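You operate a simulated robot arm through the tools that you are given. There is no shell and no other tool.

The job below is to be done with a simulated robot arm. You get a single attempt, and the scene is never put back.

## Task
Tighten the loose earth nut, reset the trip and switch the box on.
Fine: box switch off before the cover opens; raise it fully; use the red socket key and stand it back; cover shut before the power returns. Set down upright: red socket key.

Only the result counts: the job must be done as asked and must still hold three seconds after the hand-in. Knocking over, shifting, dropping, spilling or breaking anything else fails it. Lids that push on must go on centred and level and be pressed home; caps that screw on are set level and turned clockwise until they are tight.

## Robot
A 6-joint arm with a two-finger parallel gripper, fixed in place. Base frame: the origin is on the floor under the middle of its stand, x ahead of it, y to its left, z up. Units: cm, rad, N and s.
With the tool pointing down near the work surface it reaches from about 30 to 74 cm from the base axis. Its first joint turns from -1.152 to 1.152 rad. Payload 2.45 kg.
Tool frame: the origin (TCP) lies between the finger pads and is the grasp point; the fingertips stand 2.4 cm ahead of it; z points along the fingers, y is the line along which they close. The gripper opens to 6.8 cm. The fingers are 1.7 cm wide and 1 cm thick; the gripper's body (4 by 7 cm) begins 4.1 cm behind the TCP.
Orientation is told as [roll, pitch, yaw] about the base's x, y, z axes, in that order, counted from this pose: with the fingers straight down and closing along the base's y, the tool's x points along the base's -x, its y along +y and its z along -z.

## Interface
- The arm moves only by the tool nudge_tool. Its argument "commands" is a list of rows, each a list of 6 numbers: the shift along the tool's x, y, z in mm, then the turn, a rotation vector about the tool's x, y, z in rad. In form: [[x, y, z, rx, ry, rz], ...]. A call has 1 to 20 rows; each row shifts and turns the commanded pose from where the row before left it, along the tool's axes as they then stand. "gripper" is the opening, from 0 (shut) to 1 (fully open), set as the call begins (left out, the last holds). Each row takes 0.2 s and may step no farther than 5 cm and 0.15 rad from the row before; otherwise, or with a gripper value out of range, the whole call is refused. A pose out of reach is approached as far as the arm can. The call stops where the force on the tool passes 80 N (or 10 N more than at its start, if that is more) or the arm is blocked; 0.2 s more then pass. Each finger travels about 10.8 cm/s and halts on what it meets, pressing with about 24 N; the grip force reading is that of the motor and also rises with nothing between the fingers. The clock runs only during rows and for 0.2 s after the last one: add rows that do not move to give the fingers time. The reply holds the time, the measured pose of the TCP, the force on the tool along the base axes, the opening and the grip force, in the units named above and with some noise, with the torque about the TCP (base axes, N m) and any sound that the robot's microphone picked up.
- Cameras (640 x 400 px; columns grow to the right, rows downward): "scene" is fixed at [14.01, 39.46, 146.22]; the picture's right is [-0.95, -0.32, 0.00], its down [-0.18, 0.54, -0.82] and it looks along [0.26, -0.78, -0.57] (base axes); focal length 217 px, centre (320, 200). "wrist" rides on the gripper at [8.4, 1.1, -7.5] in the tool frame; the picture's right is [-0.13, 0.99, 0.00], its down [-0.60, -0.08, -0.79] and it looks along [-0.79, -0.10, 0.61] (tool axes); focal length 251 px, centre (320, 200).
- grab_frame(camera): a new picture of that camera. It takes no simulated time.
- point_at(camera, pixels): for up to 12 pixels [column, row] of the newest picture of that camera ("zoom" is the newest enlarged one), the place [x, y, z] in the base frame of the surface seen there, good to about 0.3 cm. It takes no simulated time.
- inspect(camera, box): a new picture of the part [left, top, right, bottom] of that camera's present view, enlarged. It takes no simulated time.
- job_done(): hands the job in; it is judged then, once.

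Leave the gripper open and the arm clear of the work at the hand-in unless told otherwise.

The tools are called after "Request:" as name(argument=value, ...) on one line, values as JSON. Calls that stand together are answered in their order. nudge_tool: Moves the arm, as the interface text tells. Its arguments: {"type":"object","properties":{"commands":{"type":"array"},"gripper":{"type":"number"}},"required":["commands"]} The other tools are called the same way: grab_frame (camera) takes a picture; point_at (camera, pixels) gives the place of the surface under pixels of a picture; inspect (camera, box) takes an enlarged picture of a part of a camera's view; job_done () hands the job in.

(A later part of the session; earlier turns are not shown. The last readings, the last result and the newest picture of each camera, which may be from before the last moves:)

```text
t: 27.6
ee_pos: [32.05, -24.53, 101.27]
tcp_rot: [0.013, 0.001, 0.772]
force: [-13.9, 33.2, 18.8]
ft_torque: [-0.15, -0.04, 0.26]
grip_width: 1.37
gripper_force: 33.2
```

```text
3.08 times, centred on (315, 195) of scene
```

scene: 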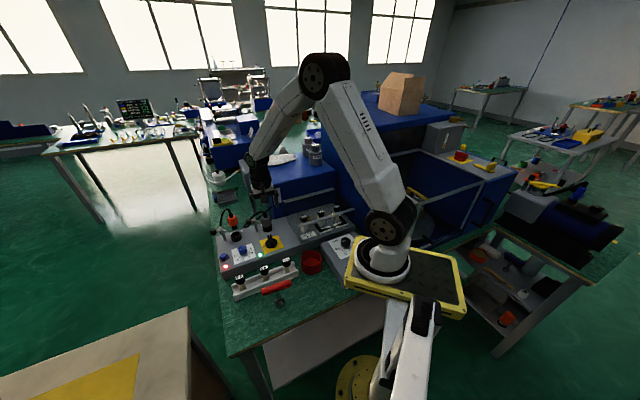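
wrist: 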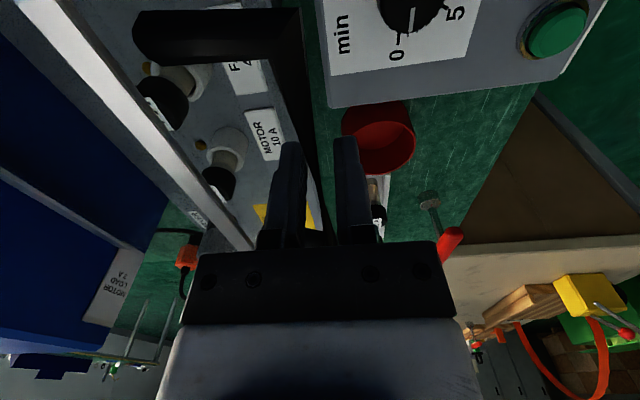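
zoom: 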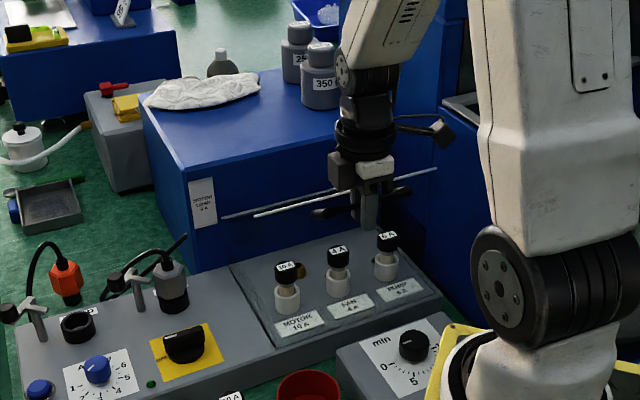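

The force is now about 38 N pointing straight outward from the hinge, so the radius is larger than I took it to be. I will move 5 mm outward (tool y +5, up 3) and read again.

Request:
nudge_tool(commands=[[0, 2.5, -1.5, 0, 0, 0], [0, 2.5, -1.5, 0, 0, 0], [0, 0, 0, 0, 0, 0]])

Request:
grab_frame(camera="wrist")

```text
t: 28.4
ee_pos: [32.3, -24.63, 101.69]
tcp_rot: [-0.008, -0.001, 0.775]
force: [13.0, -3.1, -6.2]
ft_torque: [-0.04, 0.07, 0.41]
grip_width: 1.38
gripper_force: 33.7
```

```text
taken
```

wrist: 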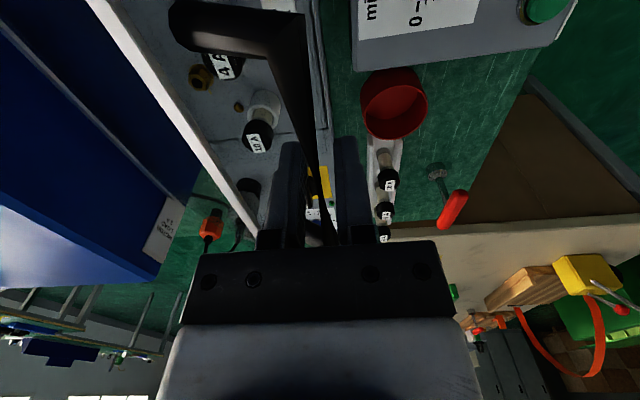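

The side force is back to about 11 N, the same as at rest. The refit puts the hinge near v = 20, z = 89.2 with a radius of 24.85 cm. I will follow that to 0.83 rad.

Request:
nudge_tool(commands=[[0, -7.0, -10.8, 0, 0, 0], [0, -7.2, -10.5, 0, 0, 0], [0, -7.5, -10.2, 0, 0, 0], [0, -8.2, -9.4, 0, 0, 0], [0, -8.5, -9.0, 0, 0, 0], [0, -8.8, -8.7, 0, 0, 0], [0, 0, 0, 0, 0, 0]])

Request:
inspect(camera="scene", box=[250, 110, 380, 240])

```text
t: 30.0
ee_pos: [35.3, -27.92, 107.51]
tcp_rot: [0.0, 0.0, 0.773]
force: [20.7, -18.7, -31.8]
ft_torque: [0.01, 0.19, 0.39]
grip_width: 1.36
gripper_force: 33.3
```

```text
3.08 times, centred on (315, 175) of scene
```

zoom: 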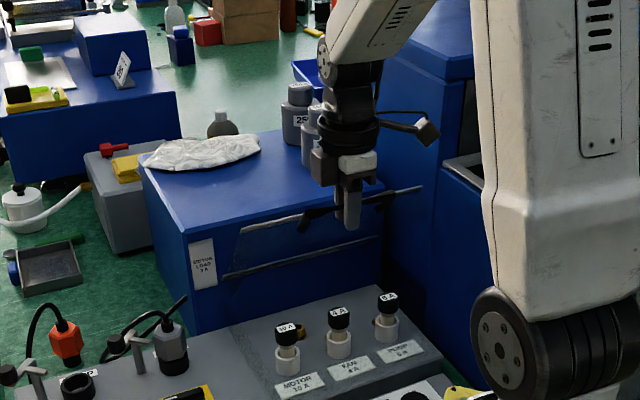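

Now about 42 N points inward, so I overshot the radius. I will ease 4 mm inward (tool y -2.7, down 3) and read again.

Request:
nudge_tool(commands=[[0, -1.4, 1.5, 0, 0, 0], [0, -1.3, 1.5, 0, 0, 0], [0, 0, 0, 0, 0, 0]])

Request:
point_at(camera="scene", pixels=[[290, 190], [330, 178]])

Request:
inspect(camera="scene", box=[280, 150, 360, 210])

```text
t: 30.8
ee_pos: [35.21, -27.93, 107.39]
tcp_rot: [0.006, 0.0, 0.772]
force: [-12.1, 18.1, 24.4]
ft_torque: [-0.22, 0.22, 0.37]
grip_width: 1.39
gripper_force: 33.7
```

```text
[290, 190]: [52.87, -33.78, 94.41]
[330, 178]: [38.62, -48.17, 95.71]
```

```text
6.67 times, centred on (320, 180) of scene
```

zoom: 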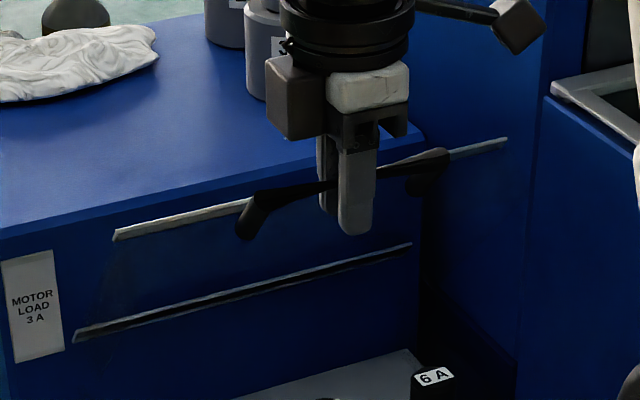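

A 4 mm change swung the force by 74 N, so the firm grip makes this over-tight. From here the bar moves mostly sideways, so I will loosen the fingers to about 2 cm, keeping the bar captured between them, and push along the refitted arc (hinge near v = 18.3, z = 89.9, radius 23.1 cm).

Request:
nudge_tool(commands=[[0, 0, 0, 0, 0, 0], [0, 0, 0, 0, 0, 0], [0, -8.2, -7.7, 0, 0, 0], [0, -8.3, -7.6, 0, 0, 0], [0, -9.6, -6.4, 0, 0, 0], [0, -9.8, -6.1, 0, 0, 0], [0, 0, 0, 0, 0, 0]], gripper=0.3)

Request:
inspect(camera="scene", box=[270, 130, 370, 210])

Request:
grab_frame(camera="wrist")

```text
t: 32.4
ee_pos: [37.87, -30.55, 109.93]
tcp_rot: [0.0, 0.0, 0.774]
force: [-1.2, 0.4, 0.0]
ft_torque: [0.0, -0.02, 0.04]
grip_width: 2.09
gripper_force: 0.0
```

```text
5.00 times, centred on (320, 170) of scene
```

zoom: 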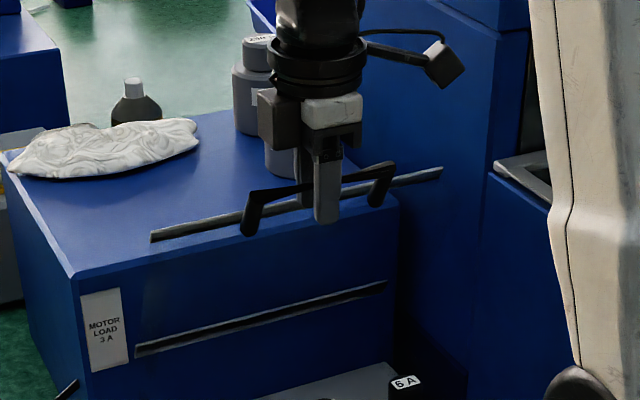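

```text
taken
```

wrist: 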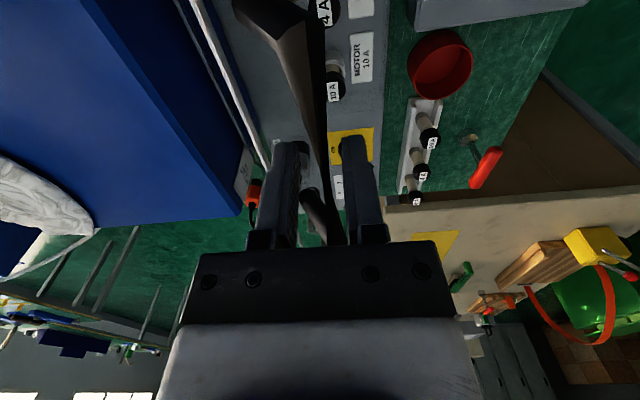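

The lid follows with almost no force. Before going further back I need the heights of the bottles on the load box, seen at (255,90) and (262,40) in the enlargement.

Request:
inspect(camera="scene", box=[270, 130, 370, 210])

Request:
point_at(camera="zoom", pixels=[[258, 38], [248, 85], [280, 160], [133, 82], [150, 140], [230, 190], [300, 225], [200, 235], [420, 178], [250, 215], [260, 315], [135, 108]])

```text
5.00 times, centred on (320, 170) of scene
```

zoom: 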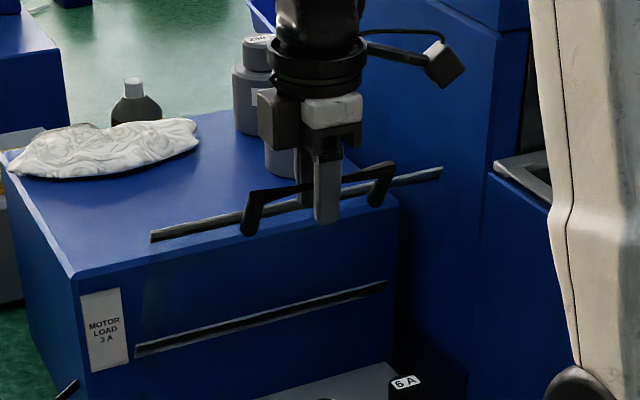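

```text
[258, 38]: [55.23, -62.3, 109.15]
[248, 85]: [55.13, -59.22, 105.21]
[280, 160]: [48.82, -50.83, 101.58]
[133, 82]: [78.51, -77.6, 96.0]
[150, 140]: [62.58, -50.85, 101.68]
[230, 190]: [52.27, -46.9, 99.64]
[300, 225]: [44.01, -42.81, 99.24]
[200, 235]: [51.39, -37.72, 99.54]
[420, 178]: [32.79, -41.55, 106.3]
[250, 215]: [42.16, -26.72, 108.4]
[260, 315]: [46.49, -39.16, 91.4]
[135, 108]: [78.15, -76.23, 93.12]
```

The load box top is at z = 99.5 and the bottles stay well behind (y < -50), so the path is clear. The back strip at v ≈ 18.8 fits the hinge. I will continue along the arc to about 1.45 rad.

Request:
nudge_tool(commands=[[0, -10.3, -5.2, 0, 0, 0], [0, -10.3, -5.2, 0, 0, 0], [0, -10.7, -4.2, 0, 0, 0], [0, -10.7, -4.2, 0, 0, 0], [0, -11.1, -3.1, 0, 0, 0], [0, -11.1, -3.1, 0, 0, 0], [0, -11.3, -2, 0, 0, 0], [0, -11.3, -2, 0, 0, 0], [0, 0, 0, 0, 0, 0]])

Request:
inspect(camera="scene", box=[270, 120, 370, 200])

Request:
grab_frame(camera="wrist")

```text
t: 34.4
ee_pos: [43.98, -36.79, 112.95]
tcp_rot: [0.003, 0.001, 0.773]
force: [-0.2, 0.2, -0.5]
ft_torque: [0.01, 0.02, 0.0]
grip_width: 2.04
gripper_force: 0.0
```

```text
5.00 times, centred on (320, 160) of scene
```

zoom: 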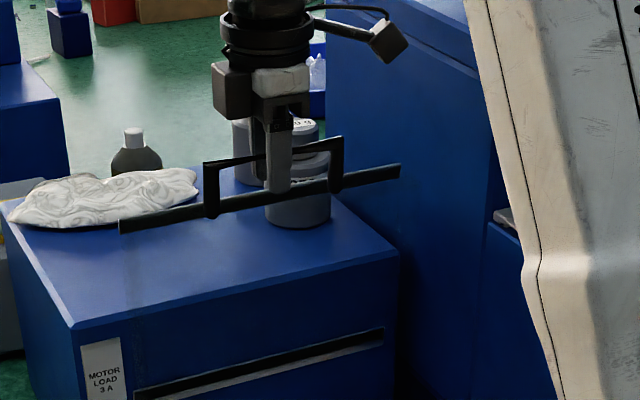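

```text
taken
```

wrist: 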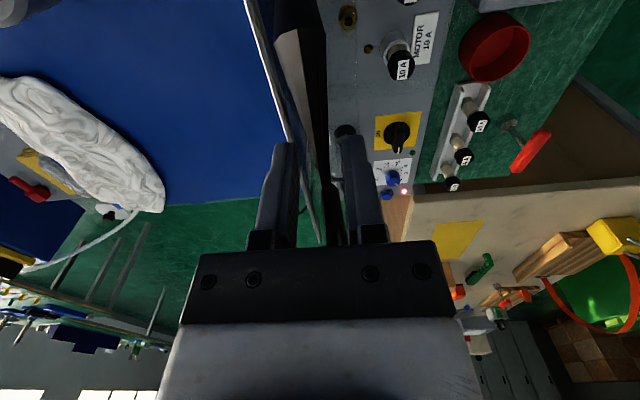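

The lid is near vertical and follows freely. I will keep pushing past vertical and watch for a stop.

Request:
nudge_tool(commands=[[0, -11.5, -1, 0, 0, 0], [0, -11.5, -0.7, 0, 0, 0], [0, -11.5, 0, 0, 0, 0], [0, -11.5, 0.7, 0, 0, 0], [0, 0, 0, 0, 0, 0]])

Request:
inspect(camera="scene", box=[270, 120, 370, 200])

Request:
grab_frame(camera="wrist")

```text
t: 35.6
ee_pos: [47.03, -39.88, 112.91]
tcp_rot: [0.007, -0.004, 0.774]
force: [-17.5, 24.5, 10.9]
ft_torque: [0.09, 0.0, 0.1]
grip_width: 4.4
gripper_force: 14.5
```

```text
5.00 times, centred on (320, 160) of scene
```

zoom: 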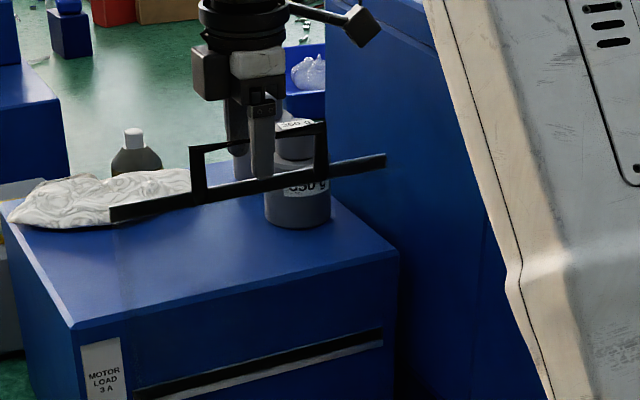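

```text
taken
```

wrist: 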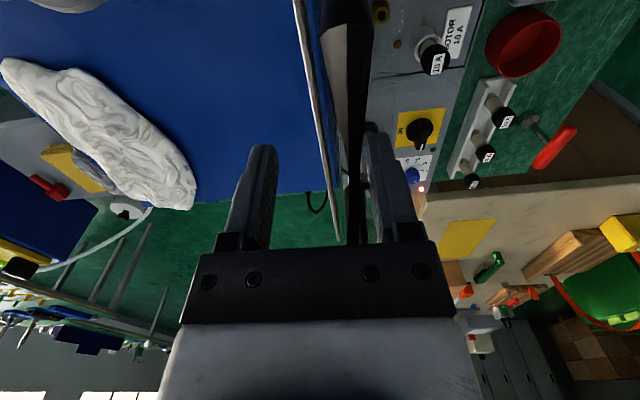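

The lid met its stop: the front finger was pushed open and about 30 N pushes back, with the bar now at v ≈ 18.2, about vertical. I will back off 12 mm with the fingers wider and see whether the lid stays up by itself.

Request:
nudge_tool(commands=[[0, 6, 0, 0, 0, 0], [0, 6, 0, 0, 0, 0], [0, 0, 0, 0, 0, 0], [0, 0, 0, 0, 0, 0]], gripper=0.7)

Request:
inspect(camera="scene", box=[270, 120, 370, 200])

Request:
grab_frame(camera="wrist")

```text
t: 36.6
ee_pos: [46.35, -39.22, 112.98]
tcp_rot: [0.0, 0.001, 0.773]
force: [0.9, 0.3, 0.5]
ft_torque: [0.0, 0.0, -0.04]
grip_width: 4.77
gripper_force: 0.0
```

```text
5.00 times, centred on (320, 160) of scene
```

zoom: 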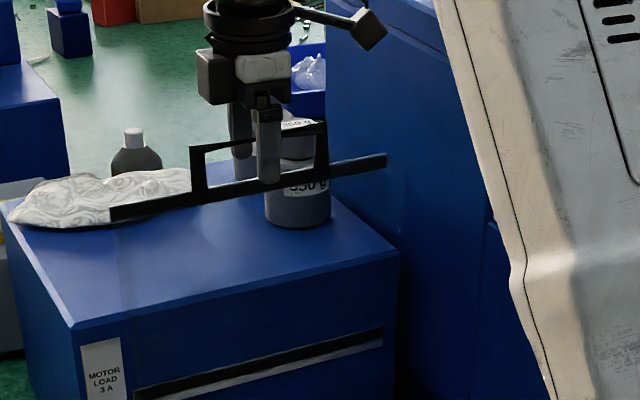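

```text
taken
```

wrist: 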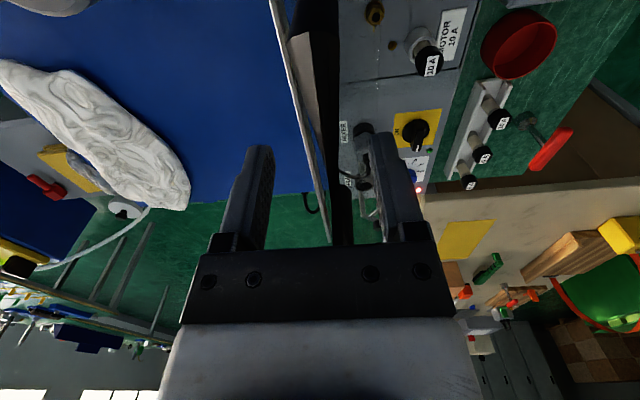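

The lid stands at its stop unaided. I will open fully, raise straight up 9 cm, wait a moment, and check that it still stands.

Request:
nudge_tool(commands=[[0, 0, -20, 0, 0, 0], [0, 0, -35, 0, 0, 0], [0, 0, -35, 0, 0, 0], [0, 0, 0, 0, 0, 0], [0, 0, 0, 0, 0, 0], [0, 0, 0, 0, 0, 0]])

Request:
inspect(camera="scene", box=[250, 120, 370, 240])

Request:
grab_frame(camera="wrist")

```text
t: 38.0
ee_pos: [46.45, -39.41, 121.84]
tcp_rot: [0.002, 0.001, 0.773]
force: [0.5, -0.2, 0.2]
ft_torque: [0.0, 0.0, 0.0]
grip_width: 4.76
gripper_force: 0.1
```

```text
3.33 times, centred on (310, 180) of scene
```

zoom: 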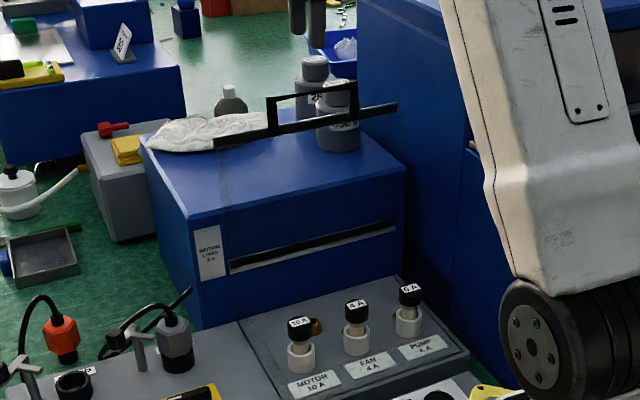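

```text
taken
```

wrist: 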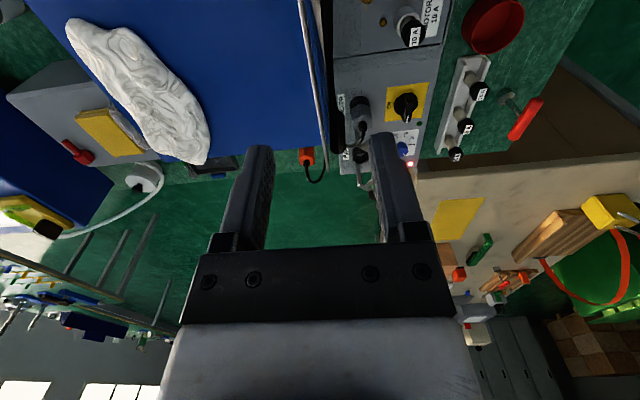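

The lid stands steady. Next is the red key at about (39.2,6.2), its handle along u at z ≈ 87; the present yaw of 0.77 lets the fingers close across it. I will travel at z ≈ 121 and then descend to about z = 104 above the key.

Request:
nudge_tool(commands=[[-26.6, 37.7, 0, 0, 0, 0], [-26.6, 37.7, 0, 0, 0, 0], [-26.6, 37.7, 0, 0, 0, 0], [-26.6, 37.7, 0, 0, 0, 0], [-26.6, 37.7, 0, 0, 0, 0], [-26.6, 37.7, 0, 0, 0, 0], [-26.6, 37.7, 0, 0, 0, 0], [-26.6, 37.7, 0, 0, 0, 0], [-26.6, 37.7, 0, 0, 0, 0], [-26.6, 37.7, 0, 0, 0, 0], [0, 0, 45, 0, 0, 0], [0, 0, 45, 0, 0, 0], [0, 0, 45, 0, 0, 0], [0, 0, 40, 0, 0, 0], [0, 0, 0, 0, 0, 0]])

Request:
grab_frame(camera="wrist")

Request:
grab_frame(camera="scene")

```text
t: 41.2
ee_pos: [38.91, 6.36, 104.21]
tcp_rot: [-0.001, 0.0, 0.774]
force: [0.9, -0.2, 0.5]
ft_torque: [-0.02, 0.0, 0.01]
grip_width: 4.77
gripper_force: 0.0
```

```text
taken
```

wrist: 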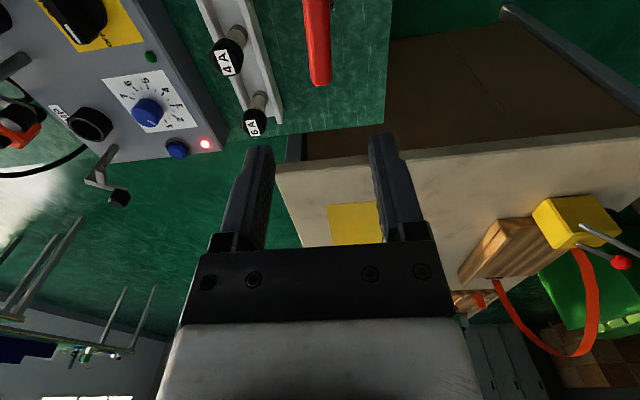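

```text
taken
```

scene: 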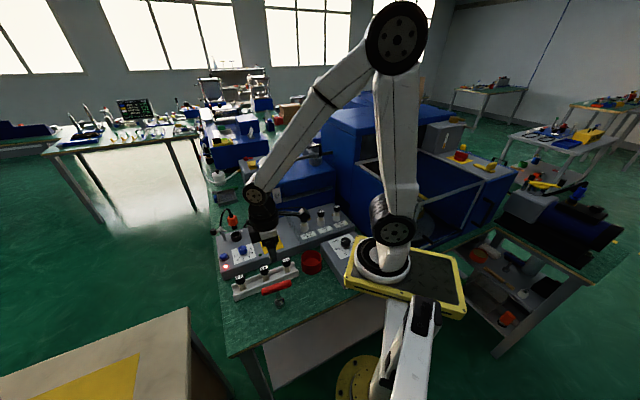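

The handle shows at (317,40) below the tool. I will measure its centre line and enlarge it.

Request:
point_at(camera="wrist", pixels=[[315, 5], [317, 25], [318, 45], [320, 65], [321, 82], [307, 45], [329, 45], [309, 75], [331, 75]])

Request:
inspect(camera="scene", box=[252, 268, 308, 312])

Request:
point_at(camera="zoom", pixels=[[140, 220], [385, 160], [262, 190], [328, 330], [328, 300], [325, 245], [280, 320], [380, 300]])

```text
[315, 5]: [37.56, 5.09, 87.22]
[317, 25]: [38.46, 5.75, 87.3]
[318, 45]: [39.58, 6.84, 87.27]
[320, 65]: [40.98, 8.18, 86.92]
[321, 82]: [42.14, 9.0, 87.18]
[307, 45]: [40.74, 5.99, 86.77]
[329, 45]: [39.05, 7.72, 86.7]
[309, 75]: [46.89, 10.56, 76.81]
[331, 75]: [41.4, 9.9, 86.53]
```

```text
9.09 times, centred on (280, 290) of scene
```

zoom: 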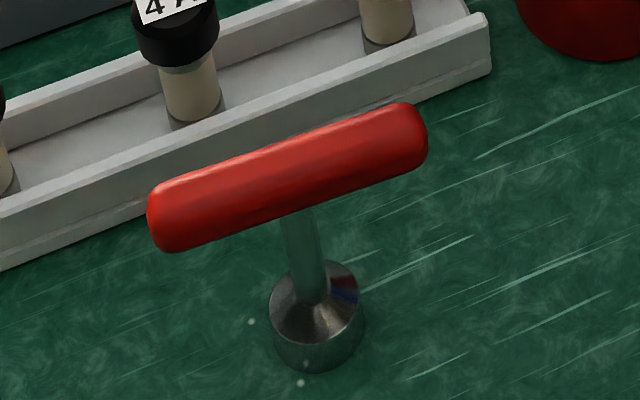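

```text
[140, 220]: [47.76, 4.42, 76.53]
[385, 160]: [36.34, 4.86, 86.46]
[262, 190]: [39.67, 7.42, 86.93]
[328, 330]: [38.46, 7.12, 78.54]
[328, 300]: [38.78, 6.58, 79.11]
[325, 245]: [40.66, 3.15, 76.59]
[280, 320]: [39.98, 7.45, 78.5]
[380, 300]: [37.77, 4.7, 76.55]
```

The handle is about 2 cm thick and 8.7 cm long, with its axis at z ≈ 86.2, centred near (39.15,6.3). The shaft and socket are right below. I will shift -1 mm and -2 mm, turn by 0.04 to match the handle, and go down 13.5 cm to check alignment.

Request:
nudge_tool(commands=[[-1, -2, 0, 0, 0, 0.04], [0, 0, 40, 0, 0, 0], [0, 0, 40, 0, 0, 0], [0, 0, 35, 0, 0, 0], [0, 0, 20, 0, 0, 0], [0, 0, 0, 0, 0, 0]])

Request:
grab_frame(camera="wrist")

Request:
inspect(camera="scene", box=[250, 255, 310, 310])

```text
t: 42.6
ee_pos: [39.04, 6.24, 90.85]
tcp_rot: [0.001, 0.002, 0.733]
force: [0.3, -0.2, 1.1]
ft_torque: [0.01, -0.02, -0.05]
grip_width: 4.75
gripper_force: 0.1
```

```text
taken
```

wrist: 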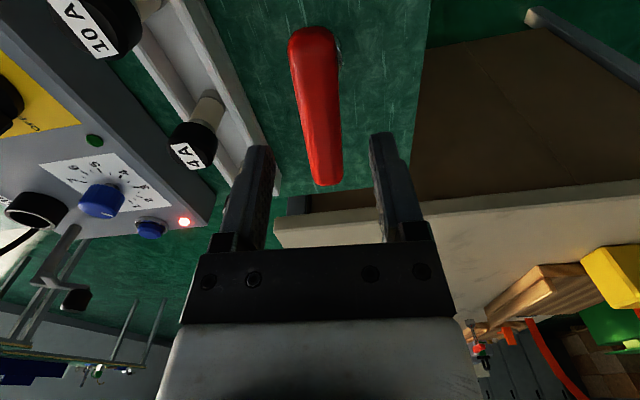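

```text
7.27 times, centred on (280, 282) of scene
```

zoom: 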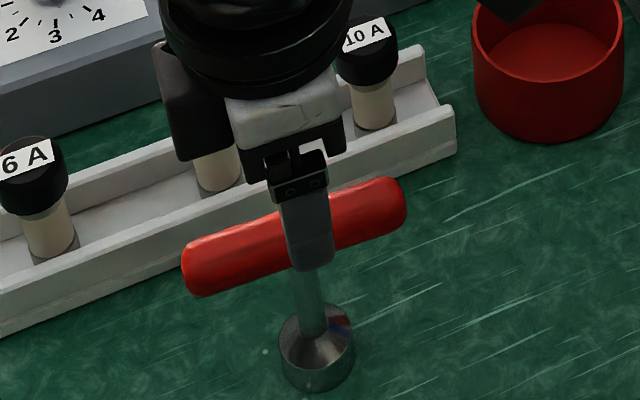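

The handle lies between the fingers, centred near (318,107). I will measure its ends again and then go down.

Request:
point_at(camera="wrist", pixels=[[311, 32], [325, 178], [316, 80], [319, 110], [322, 140], [293, 70], [338, 70], [303, 130], [341, 130], [341, 60]])

```text
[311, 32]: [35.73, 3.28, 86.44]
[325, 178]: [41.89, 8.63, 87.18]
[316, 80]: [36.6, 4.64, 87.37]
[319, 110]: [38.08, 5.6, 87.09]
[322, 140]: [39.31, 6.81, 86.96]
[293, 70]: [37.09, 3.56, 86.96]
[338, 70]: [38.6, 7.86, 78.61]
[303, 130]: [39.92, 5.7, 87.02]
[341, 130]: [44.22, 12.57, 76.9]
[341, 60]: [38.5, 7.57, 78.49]
```

The handle's centre is within about 2 mm of the tool axis. I will shift +1 mm along tool y, lower 46 mm to the handle's axis height, and close in two stages.

Request:
nudge_tool(commands=[[0, 1, 16, 0, 0, 0], [0, 0, 16, 0, 0, 0], [0, 0, 14, 0, 0, 0], [0, 0, 0, 0, 0, 0]])

Request:
nudge_tool(commands=[[0, 0, 0, 0, 0, 0], [0, 0, 0, 0, 0, 0]], gripper=0.36)

Request:
grab_frame(camera="wrist")

Request:
inspect(camera="scene", box=[250, 255, 310, 310])

```text
t: 43.6
ee_pos: [39.18, 6.29, 86.31]
tcp_rot: [0.001, 0.001, 0.733]
force: [0.0, -0.1, 0.2]
ft_torque: [0.02, -0.02, 0.0]
grip_width: 4.76
gripper_force: 0.1
```

```text
t: 44.2
ee_pos: [39.1, 6.23, 86.44]
tcp_rot: [0.001, 0.0, 0.733]
force: [-0.4, 0.5, -0.1]
ft_torque: [-0.03, 0.04, -0.01]
grip_width: 2.45
gripper_force: 0.0
```

```text
taken
```

wrist: 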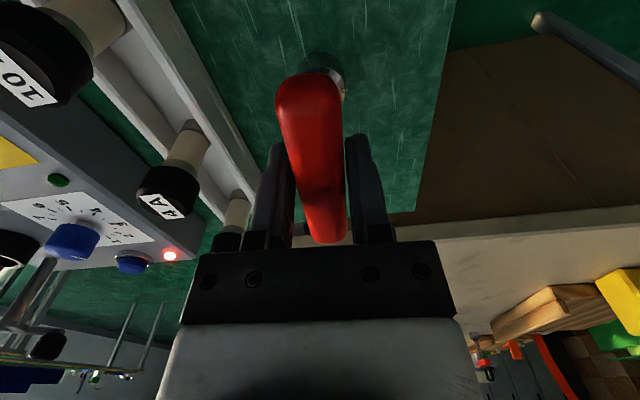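

```text
7.27 times, centred on (280, 282) of scene
```

zoom: 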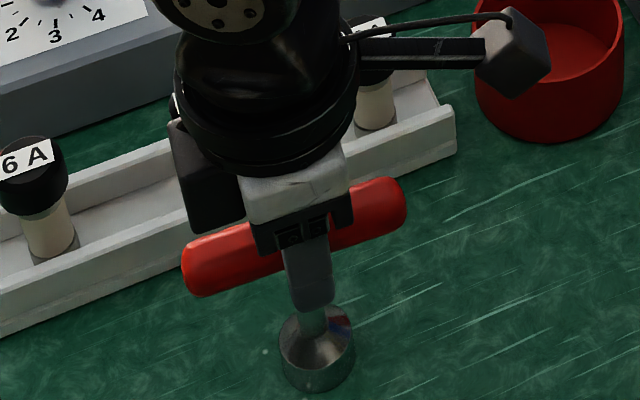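

The handle lies parallel between the fingers with small gaps on both sides. I will close fully.

Request:
nudge_tool(commands=[[0, 0, 0, 0, 0, 0], [0, 0, 0, 0, 0, 0], [0, 0, 0, 0, 0, 0]], gripper=0)

Request:
inspect(camera="scene", box=[250, 255, 310, 310])

```text
t: 45.0
ee_pos: [39.12, 6.12, 86.33]
tcp_rot: [0.002, 0.0, 0.732]
force: [-0.6, -0.6, 0.2]
ft_torque: [-0.07, 0.05, -0.03]
grip_width: 2.17
gripper_force: 24.1
```

```text
7.27 times, centred on (280, 282) of scene
```

zoom: 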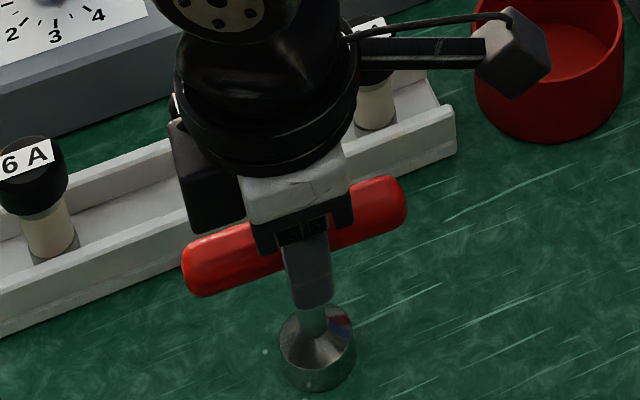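

The key is held at 2.17 cm width without side force. Its standing pose to return to is TCP (39.12, 6.2, 86.35), yaw 0.733. I will lift it 18 cm straight up and check it hangs straight.

Request:
nudge_tool(commands=[[0, 0, -10, 0, 0, 0], [0, 0, -20, 0, 0, 0], [0, 0, -40, 0, 0, 0], [0, 0, -40, 0, 0, 0], [0, 0, -40, 0, 0, 0], [0, 0, -30, 0, 0, 0], [0, 0, 0, 0, 0, 0]])

Request:
grab_frame(camera="wrist")

Request:
inspect(camera="scene", box=[230, 190, 350, 310])

Request:
inspect(camera="scene", box=[290, 190, 360, 240])

```text
t: 46.6
ee_pos: [39.2, 6.45, 104.28]
tcp_rot: [0.002, 0.001, 0.735]
force: [0.1, -0.2, -2.4]
ft_torque: [0.0, 0.0, 0.01]
grip_width: 2.17
gripper_force: 23.8
```

```text
taken
```

wrist: 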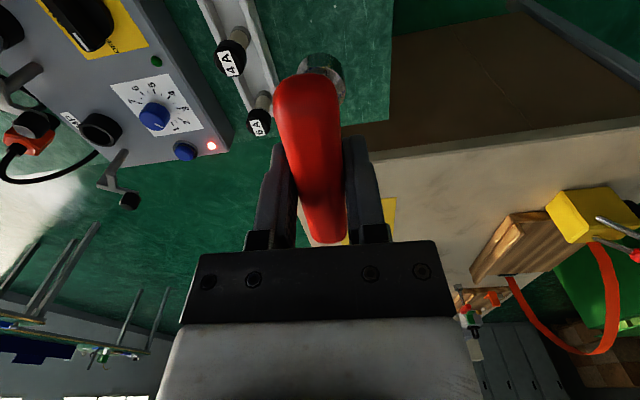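

```text
3.33 times, centred on (290, 250) of scene
```

zoom: 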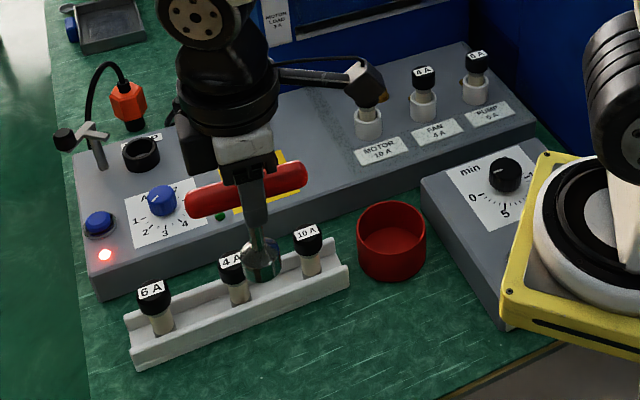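

```text
8.00 times, centred on (325, 215) of scene
```

zoom: 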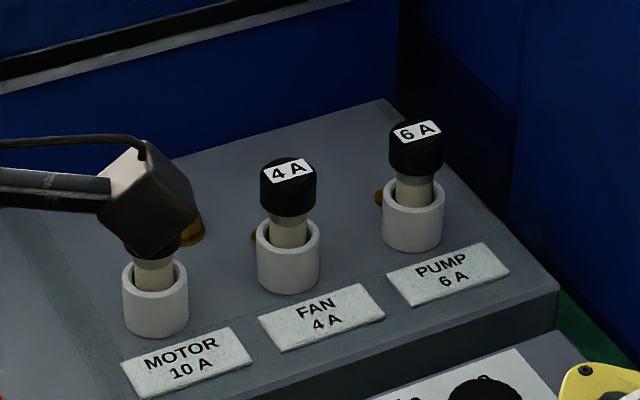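

The key hangs straight, with 2.4 N of weight. The nut lies near (43.8,-31.2). I will carry the key at z ≈ 104 to about 4 cm in front of that point, leaving room to the raised lid, and look from there.

Request:
nudge_tool(commands=[[24.3, -30, 0, 0, 0, 0], [24.3, -30, 0, 0, 0, 0], [24.3, -30, 0, 0, 0, 0], [24.3, -30, 0, 0, 0, 0], [24.3, -30, 0, 0, 0, 0], [24.3, -30, 0, 0, 0, 0], [24.3, -30, 0, 0, 0, 0], [24.3, -30, 0, 0, 0, 0], [24.3, -30, 0, 0, 0, 0], [0, 0, 0, 0, 0, 0]])

Request:
grab_frame(camera="wrist")

Request:
grab_frame(camera="scene")

```text
t: 48.8
ee_pos: [41.02, -28.44, 104.36]
tcp_rot: [0.001, 0.001, 0.734]
force: [0.1, 0.6, -3.6]
ft_torque: [0.0, 0.0, 0.0]
grip_width: 2.15
gripper_force: 24.3
```

```text
taken
```

wrist: 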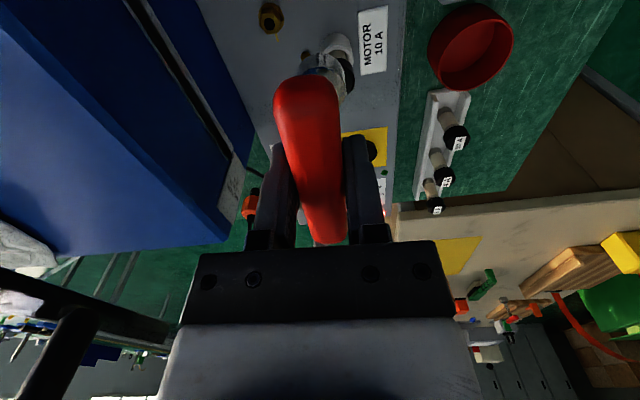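

```text
taken
```

scene: 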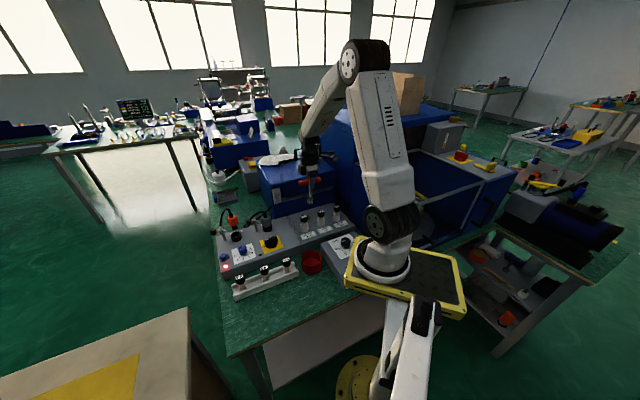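

The brass nut shows at (270,18) in the wrist picture. I will enlarge and measure it, both there and in the scene picture.

Request:
inspect(camera="wrist", box=[240, 0, 320, 50])

Request:
point_at(camera="zoom", pixels=[[240, 130], [240, 80], [190, 130], [290, 130], [240, 190], [240, 250], [240, 150]])

Request:
inspect(camera="scene", box=[295, 205, 327, 229])

Request:
point_at(camera="wrist", pixels=[[270, 10], [270, 18], [262, 18], [278, 18], [340, 45], [345, 65]])

```text
8.00 times, centred on (280, 25) of wrist
```

zoom: 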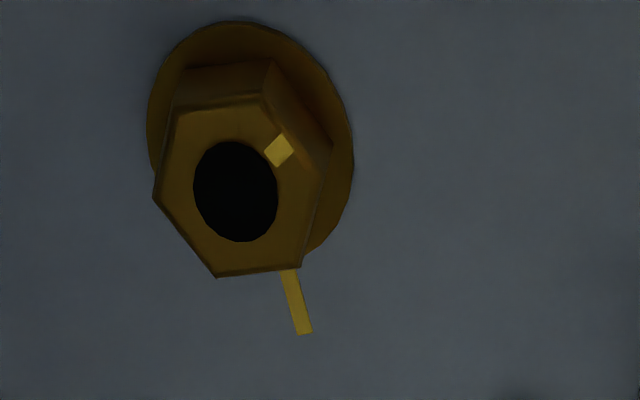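

```text
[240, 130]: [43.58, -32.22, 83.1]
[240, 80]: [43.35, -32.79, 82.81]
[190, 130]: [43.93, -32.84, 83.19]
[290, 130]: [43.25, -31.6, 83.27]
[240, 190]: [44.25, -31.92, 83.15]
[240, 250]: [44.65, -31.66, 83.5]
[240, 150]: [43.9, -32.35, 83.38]
```

```text
16.00 times, centred on (311, 217) of scene
```

zoom: 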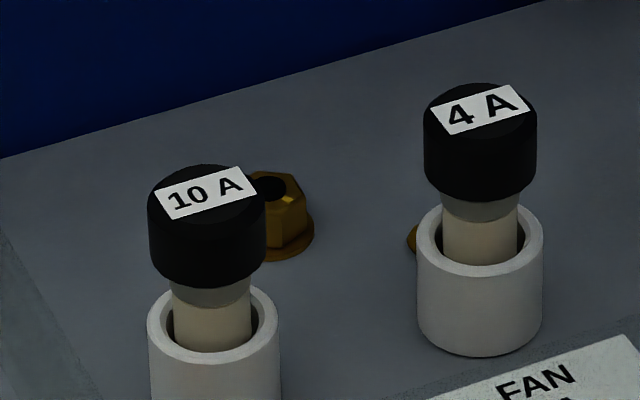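

```text
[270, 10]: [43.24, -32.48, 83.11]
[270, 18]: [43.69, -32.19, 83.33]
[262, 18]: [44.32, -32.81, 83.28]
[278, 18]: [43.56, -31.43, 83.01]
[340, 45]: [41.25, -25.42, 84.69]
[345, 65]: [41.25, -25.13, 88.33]
```

This shows the nut clearly. It is a flanged hex with a small bright mark on its top, and there is a matching fixed mark on the panel about 100° further clockwise. The nut's top centre is near (44.08,-31.96,83.3), and the 10 A fuse cap tops out at z = 88.4. I will move the key over the nut at this height (tool y -46.6 mm) and look again.

Request:
nudge_tool(commands=[[0, -16, 0, 0, 0, 0], [1, -16, 0, 0, 0, 0], [0, -14.6, 0, 0, 0, 0], [0, 0, 0, 0, 0, 0]])

Request:
grab_frame(camera="wrist")

Request:
inspect(camera="wrist", box=[270, 0, 390, 80])

Request:
inspect(camera="scene", box=[260, 130, 360, 240])

```text
t: 49.8
ee_pos: [44.1, -31.97, 104.36]
tcp_rot: [0.001, -0.001, 0.732]
force: [-0.3, -0.2, -2.8]
ft_torque: [0.01, 0.0, 0.03]
grip_width: 2.16
gripper_force: 24.2
```

```text
taken
```

wrist: 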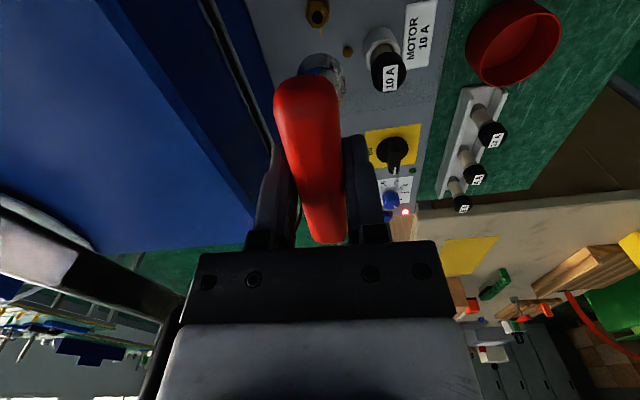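

```text
5.00 times, centred on (330, 40) of wrist
```

zoom: 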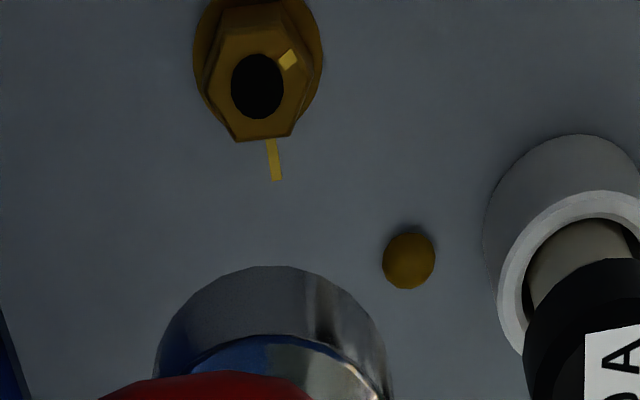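

```text
3.64 times, centred on (310, 185) of scene
```

zoom: 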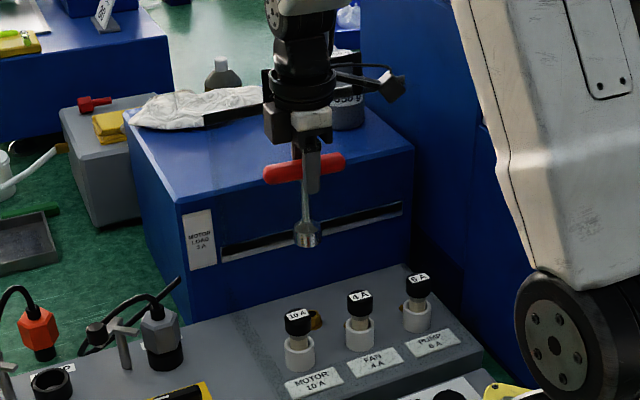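

In this picture the nut is at (317,16), while the key axis extended to that depth is at about (320,19). So the nut lies about 2.5 mm toward tool +x and 2.5 mm toward tool -y. I will correct by that, lower 5 cm and look again.

Request:
nudge_tool(commands=[[2.3, -2.5, 10, 0, 0, 0], [0, 0, 20, 0, 0, 0], [0, 0, 20, 0, 0, 0], [0, 0, 0, 0, 0, 0]])

Request:
inspect(camera="wrist", box=[270, 0, 390, 80])

Request:
point_at(camera="zoom", pixels=[[270, 195], [245, 190], [295, 190], [270, 170], [270, 220]])

Request:
inspect(camera="scene", box=[285, 170, 345, 230])

```text
t: 50.8
ee_pos: [44.06, -32.27, 99.42]
tcp_rot: [0.001, -0.001, 0.732]
force: [0.1, 0.1, -1.6]
ft_torque: [0.0, 0.0, -0.02]
grip_width: 2.16
gripper_force: 23.6
```

```text
5.00 times, centred on (330, 40) of wrist
```

zoom: 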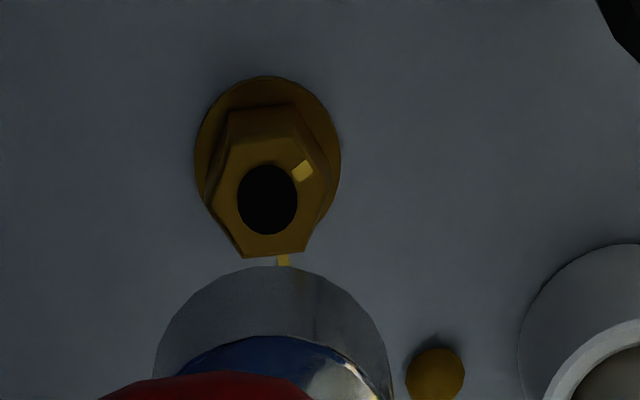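

```text
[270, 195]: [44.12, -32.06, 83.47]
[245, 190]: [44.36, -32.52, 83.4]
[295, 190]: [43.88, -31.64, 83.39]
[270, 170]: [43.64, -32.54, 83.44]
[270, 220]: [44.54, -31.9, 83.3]
```

```text
6.67 times, centred on (315, 200) of scene
```

zoom: 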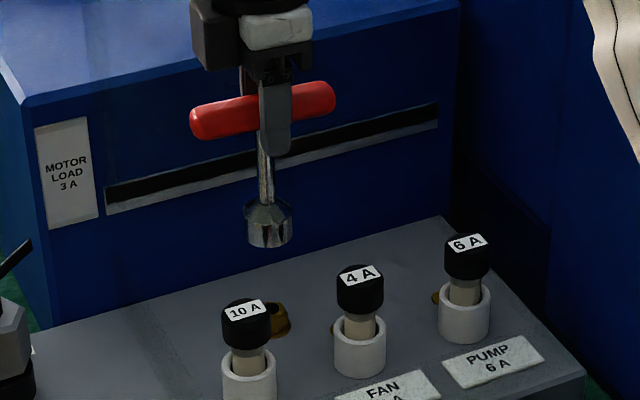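

The nut's hole is at (319.6,39.8), exactly where the key axis should meet it, and the measured centre agrees within about 1.5 mm. I will lower 53 mm so the socket stops just above the nut, then check.

Request:
nudge_tool(commands=[[-0.5, 0, 15, 0, 0, 0], [0, 0, 15, 0, 0, 0], [0, 0, 13, 0, 0, 0], [0, 0, 10, 0, 0, 0], [0, 0, 0, 0, 0, 0]])

Request:
inspect(camera="scene", box=[290, 180, 340, 230])

Request:
inspect(camera="wrist", box=[260, 10, 380, 90])

```text
t: 52.0
ee_pos: [44.11, -32.36, 94.03]
tcp_rot: [0.002, 0.002, 0.733]
force: [0.8, 0.2, -2.5]
ft_torque: [-0.02, 0.0, 0.01]
grip_width: 2.21
gripper_force: 24.3
```

```text
8.00 times, centred on (315, 205) of scene
```

zoom: 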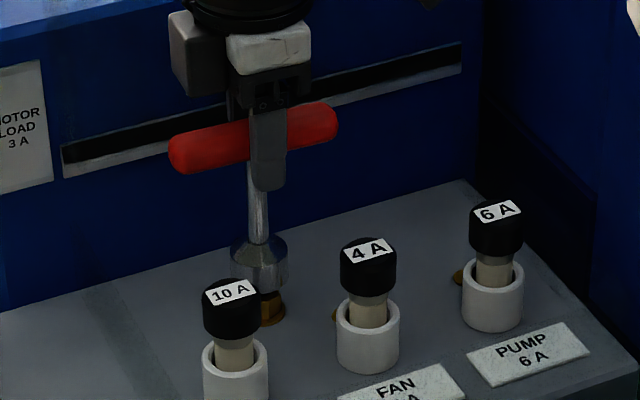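

```text
5.00 times, centred on (320, 50) of wrist
```

zoom: 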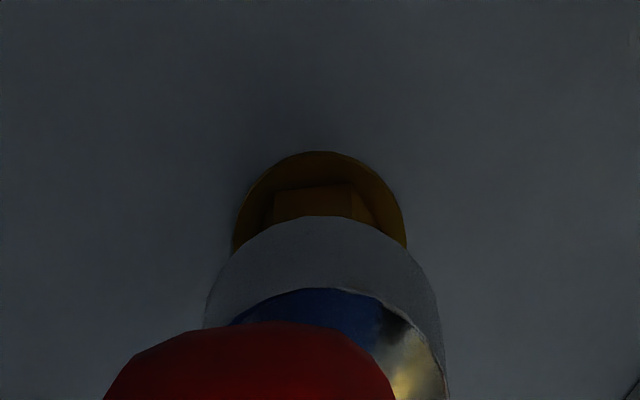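

The socket hangs just above the nut and is in line with the flange. I will lower in 2 mm rows, watching the vertical force.

Request:
nudge_tool(commands=[[0, 0, 2, 0, 0, 0], [0, 0, 2, 0, 0, 0], [0, 0, 2, 0, 0, 0], [0, 0, 2, 0, 0, 0], [0, 0, 2, 0, 0, 0], [0, 0, 0, 0, 0, 0]])

Request:
inspect(camera="scene", box=[290, 180, 340, 230])

```text
t: 53.4
ee_pos: [44.15, -32.37, 93.18]
tcp_rot: [0.0, 0.002, 0.733]
force: [0.6, -0.4, -2.5]
ft_torque: [0.02, 0.0, -0.01]
grip_width: 2.18
gripper_force: 24.5
```

```text
8.00 times, centred on (315, 205) of scene
```

zoom: 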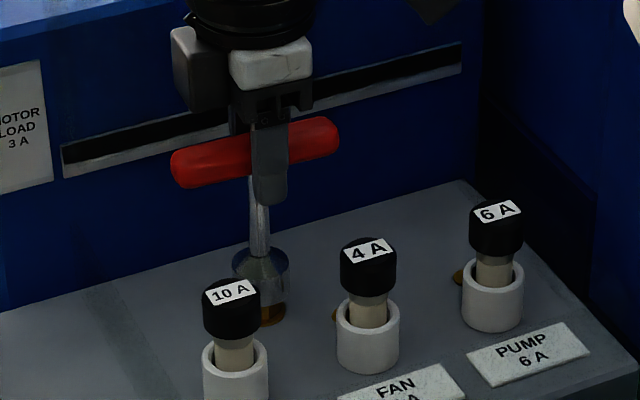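

No contact yet at TCP z = 93.18. I will continue downward in 1.5 mm rows.

Request:
nudge_tool(commands=[[0, 0, 1.5, 0, 0, 0], [0, 0, 1.5, 0, 0, 0], [0, 0, 1.5, 0, 0, 0], [0, 0, 1.5, 0, 0, 0], [0, 0, 0, 0, 0, 0]])

Request:
inspect(camera="scene", box=[290, 180, 340, 230])

```text
t: 54.6
ee_pos: [44.1, -32.15, 92.56]
tcp_rot: [0.002, 0.0, 0.733]
force: [-0.4, -0.3, -2.1]
ft_torque: [-0.01, 0.0, -0.03]
grip_width: 2.21
gripper_force: 24.0
```

```text
8.00 times, centred on (315, 205) of scene
```

zoom: 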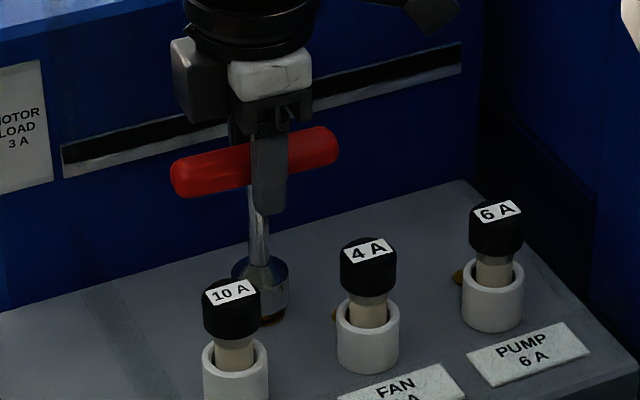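

There is still no force, though the socket's rim should now be below the nut's top, so it seems to be sliding over the hex. I will go on in 1 mm rows to find the seat.

Request:
nudge_tool(commands=[[0, 0, 1, 0, 0, 0], [0, 0, 1, 0, 0, 0], [0, 0, 1, 0, 0, 0], [0, 0, 1, 0, 0, 0], [0, 0, 1, 0, 0, 0], [0, 0, 0, 0, 0, 0]])

Request:
inspect(camera="scene", box=[290, 180, 340, 230])

```text
t: 56.0
ee_pos: [44.05, -32.29, 92.06]
tcp_rot: [0.0, 0.001, 0.733]
force: [0.0, -0.3, -2.4]
ft_torque: [0.0, -0.02, 0.0]
grip_width: 2.19
gripper_force: 23.9
```

```text
8.00 times, centred on (315, 205) of scene
```

zoom: 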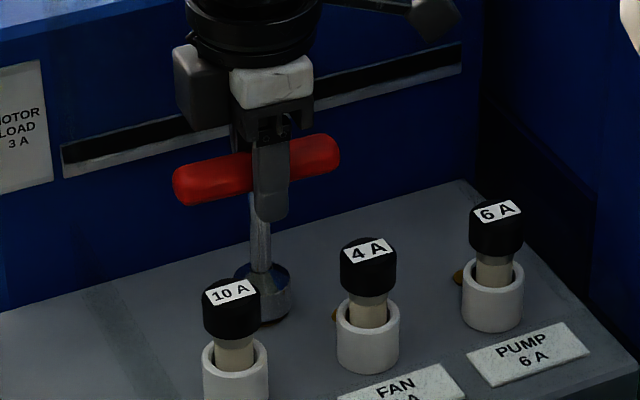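

The socket now covers the nut, still without contact. I will go 4 mm further down in 1 mm rows until it seats.

Request:
nudge_tool(commands=[[0, 0, 1, 0, 0, 0], [0, 0, 1, 0, 0, 0], [0, 0, 1, 0, 0, 0], [0, 0, 1, 0, 0, 0], [0, 0, 0, 0, 0, 0]])

Request:
inspect(camera="scene", box=[290, 180, 340, 230])

```text
t: 57.2
ee_pos: [44.1, -32.22, 91.56]
tcp_rot: [0.0, -0.001, 0.732]
force: [-1.1, 2.3, 5.3]
ft_torque: [0.2, 0.0, 0.0]
grip_width: 2.18
gripper_force: 24.2
```

```text
8.00 times, centred on (315, 205) of scene
```

zoom: 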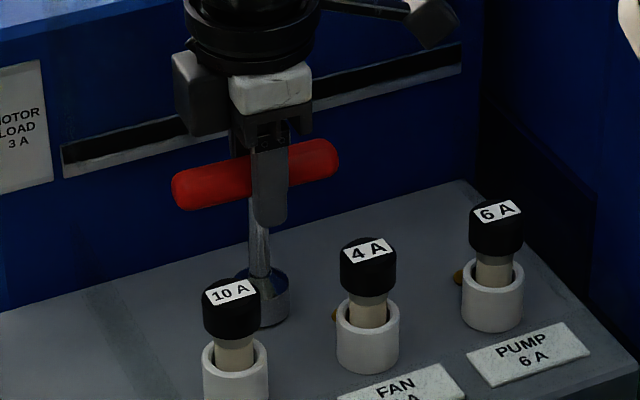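

The vertical force changed by about 8 N, so the socket is seated over the nut. Now I will turn clockwise (positive about tool z) in 0.1 rad rows, reading the torque about z.

Request:
nudge_tool(commands=[[0, 0, 0, 0, 0, 0.1], [0, 0, 0, 0, 0, 0.1], [0, 0, 0, 0, 0, 0.1], [0, 0, 0, 0, 0, 0]])

Request:
inspect(camera="scene", box=[290, 180, 340, 230])

```text
t: 58.2
ee_pos: [44.19, -32.33, 91.72]
tcp_rot: [0.0, -0.001, 0.432]
force: [-5.0, -1.6, 15.9]
ft_torque: [-0.15, 0.45, 0.02]
grip_width: 2.17
gripper_force: 24.1
```

```text
8.00 times, centred on (315, 205) of scene
```

zoom: 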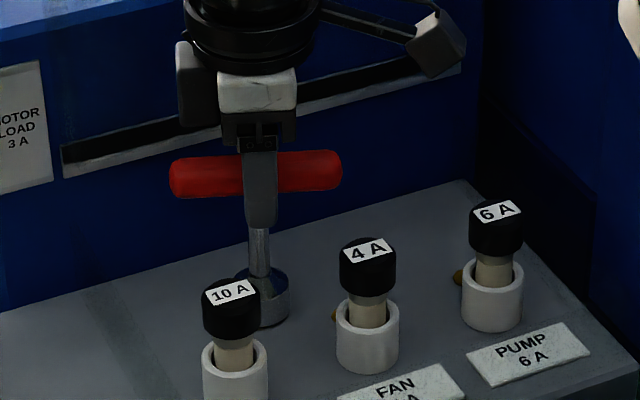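

It turns almost freely so far, with torque 0.02. I will go on by 0.5 rad.

Request:
nudge_tool(commands=[[0, 0, 0, 0, 0, 0.1], [0, 0, 0, 0, 0, 0.1], [0, 0, 0, 0, 0, 0.1], [0, 0, 0, 0, 0, 0.1], [0, 0, 0, 0, 0, 0.1], [0, 0, 0, 0, 0, 0]])

Request:
inspect(camera="scene", box=[290, 180, 340, 230])

```text
t: 59.6
ee_pos: [44.11, -32.28, 91.65]
tcp_rot: [0.0, -0.001, -0.069]
force: [-2.1, 2.5, 20.9]
ft_torque: [0.15, 0.2, -0.02]
grip_width: 2.18
gripper_force: 23.9
```

```text
8.00 times, centred on (315, 205) of scene
```

zoom: 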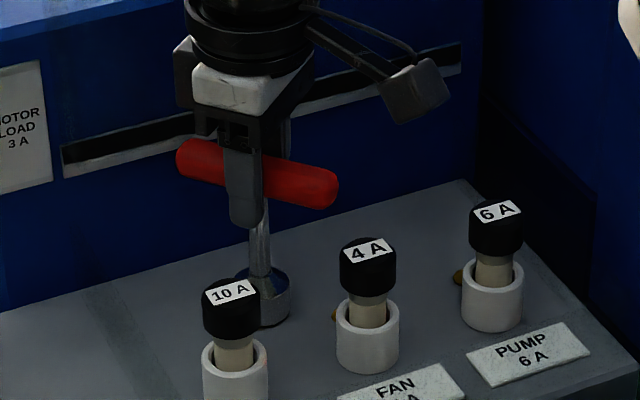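

The downward press has crept up to about 21 N, and the torque is still near zero. I will ease up 0.5 mm and turn another 0.5 rad.

Request:
nudge_tool(commands=[[0, 0, -0.5, 0, 0, 0.1], [0, 0, 0, 0, 0, 0.1], [0, 0, 0, 0, 0, 0.1], [0, 0, 0, 0, 0, 0.1], [0, 0, 0, 0, 0, 0.1], [0, 0, 0, 0, 0, 0]])

Request:
nudge_tool(commands=[[0, 0, 0, 0, 0, 0.1], [0, 0, 0, 0, 0, 0.1], [0, 0, 0, 0, 0, 0]])

Request:
inspect(camera="scene", box=[290, 180, 340, 230])

```text
t: 61.0
ee_pos: [43.96, -32.25, 91.59]
tcp_rot: [0.001, 0.002, -0.568]
force: [4.5, 6.7, 4.9]
ft_torque: [0.45, -0.24, -0.01]
grip_width: 2.17
gripper_force: 24.1
```

```text
t: 61.8
ee_pos: [44.09, -32.29, 91.61]
tcp_rot: [0.0, 0.002, -0.769]
force: [1.6, 8.1, 4.1]
ft_torque: [0.64, -0.08, 0.02]
grip_width: 2.17
gripper_force: 24.2
```

```text
8.00 times, centred on (315, 205) of scene
```

zoom: 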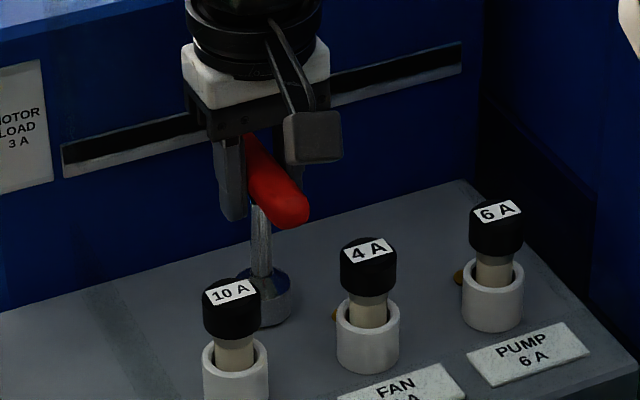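

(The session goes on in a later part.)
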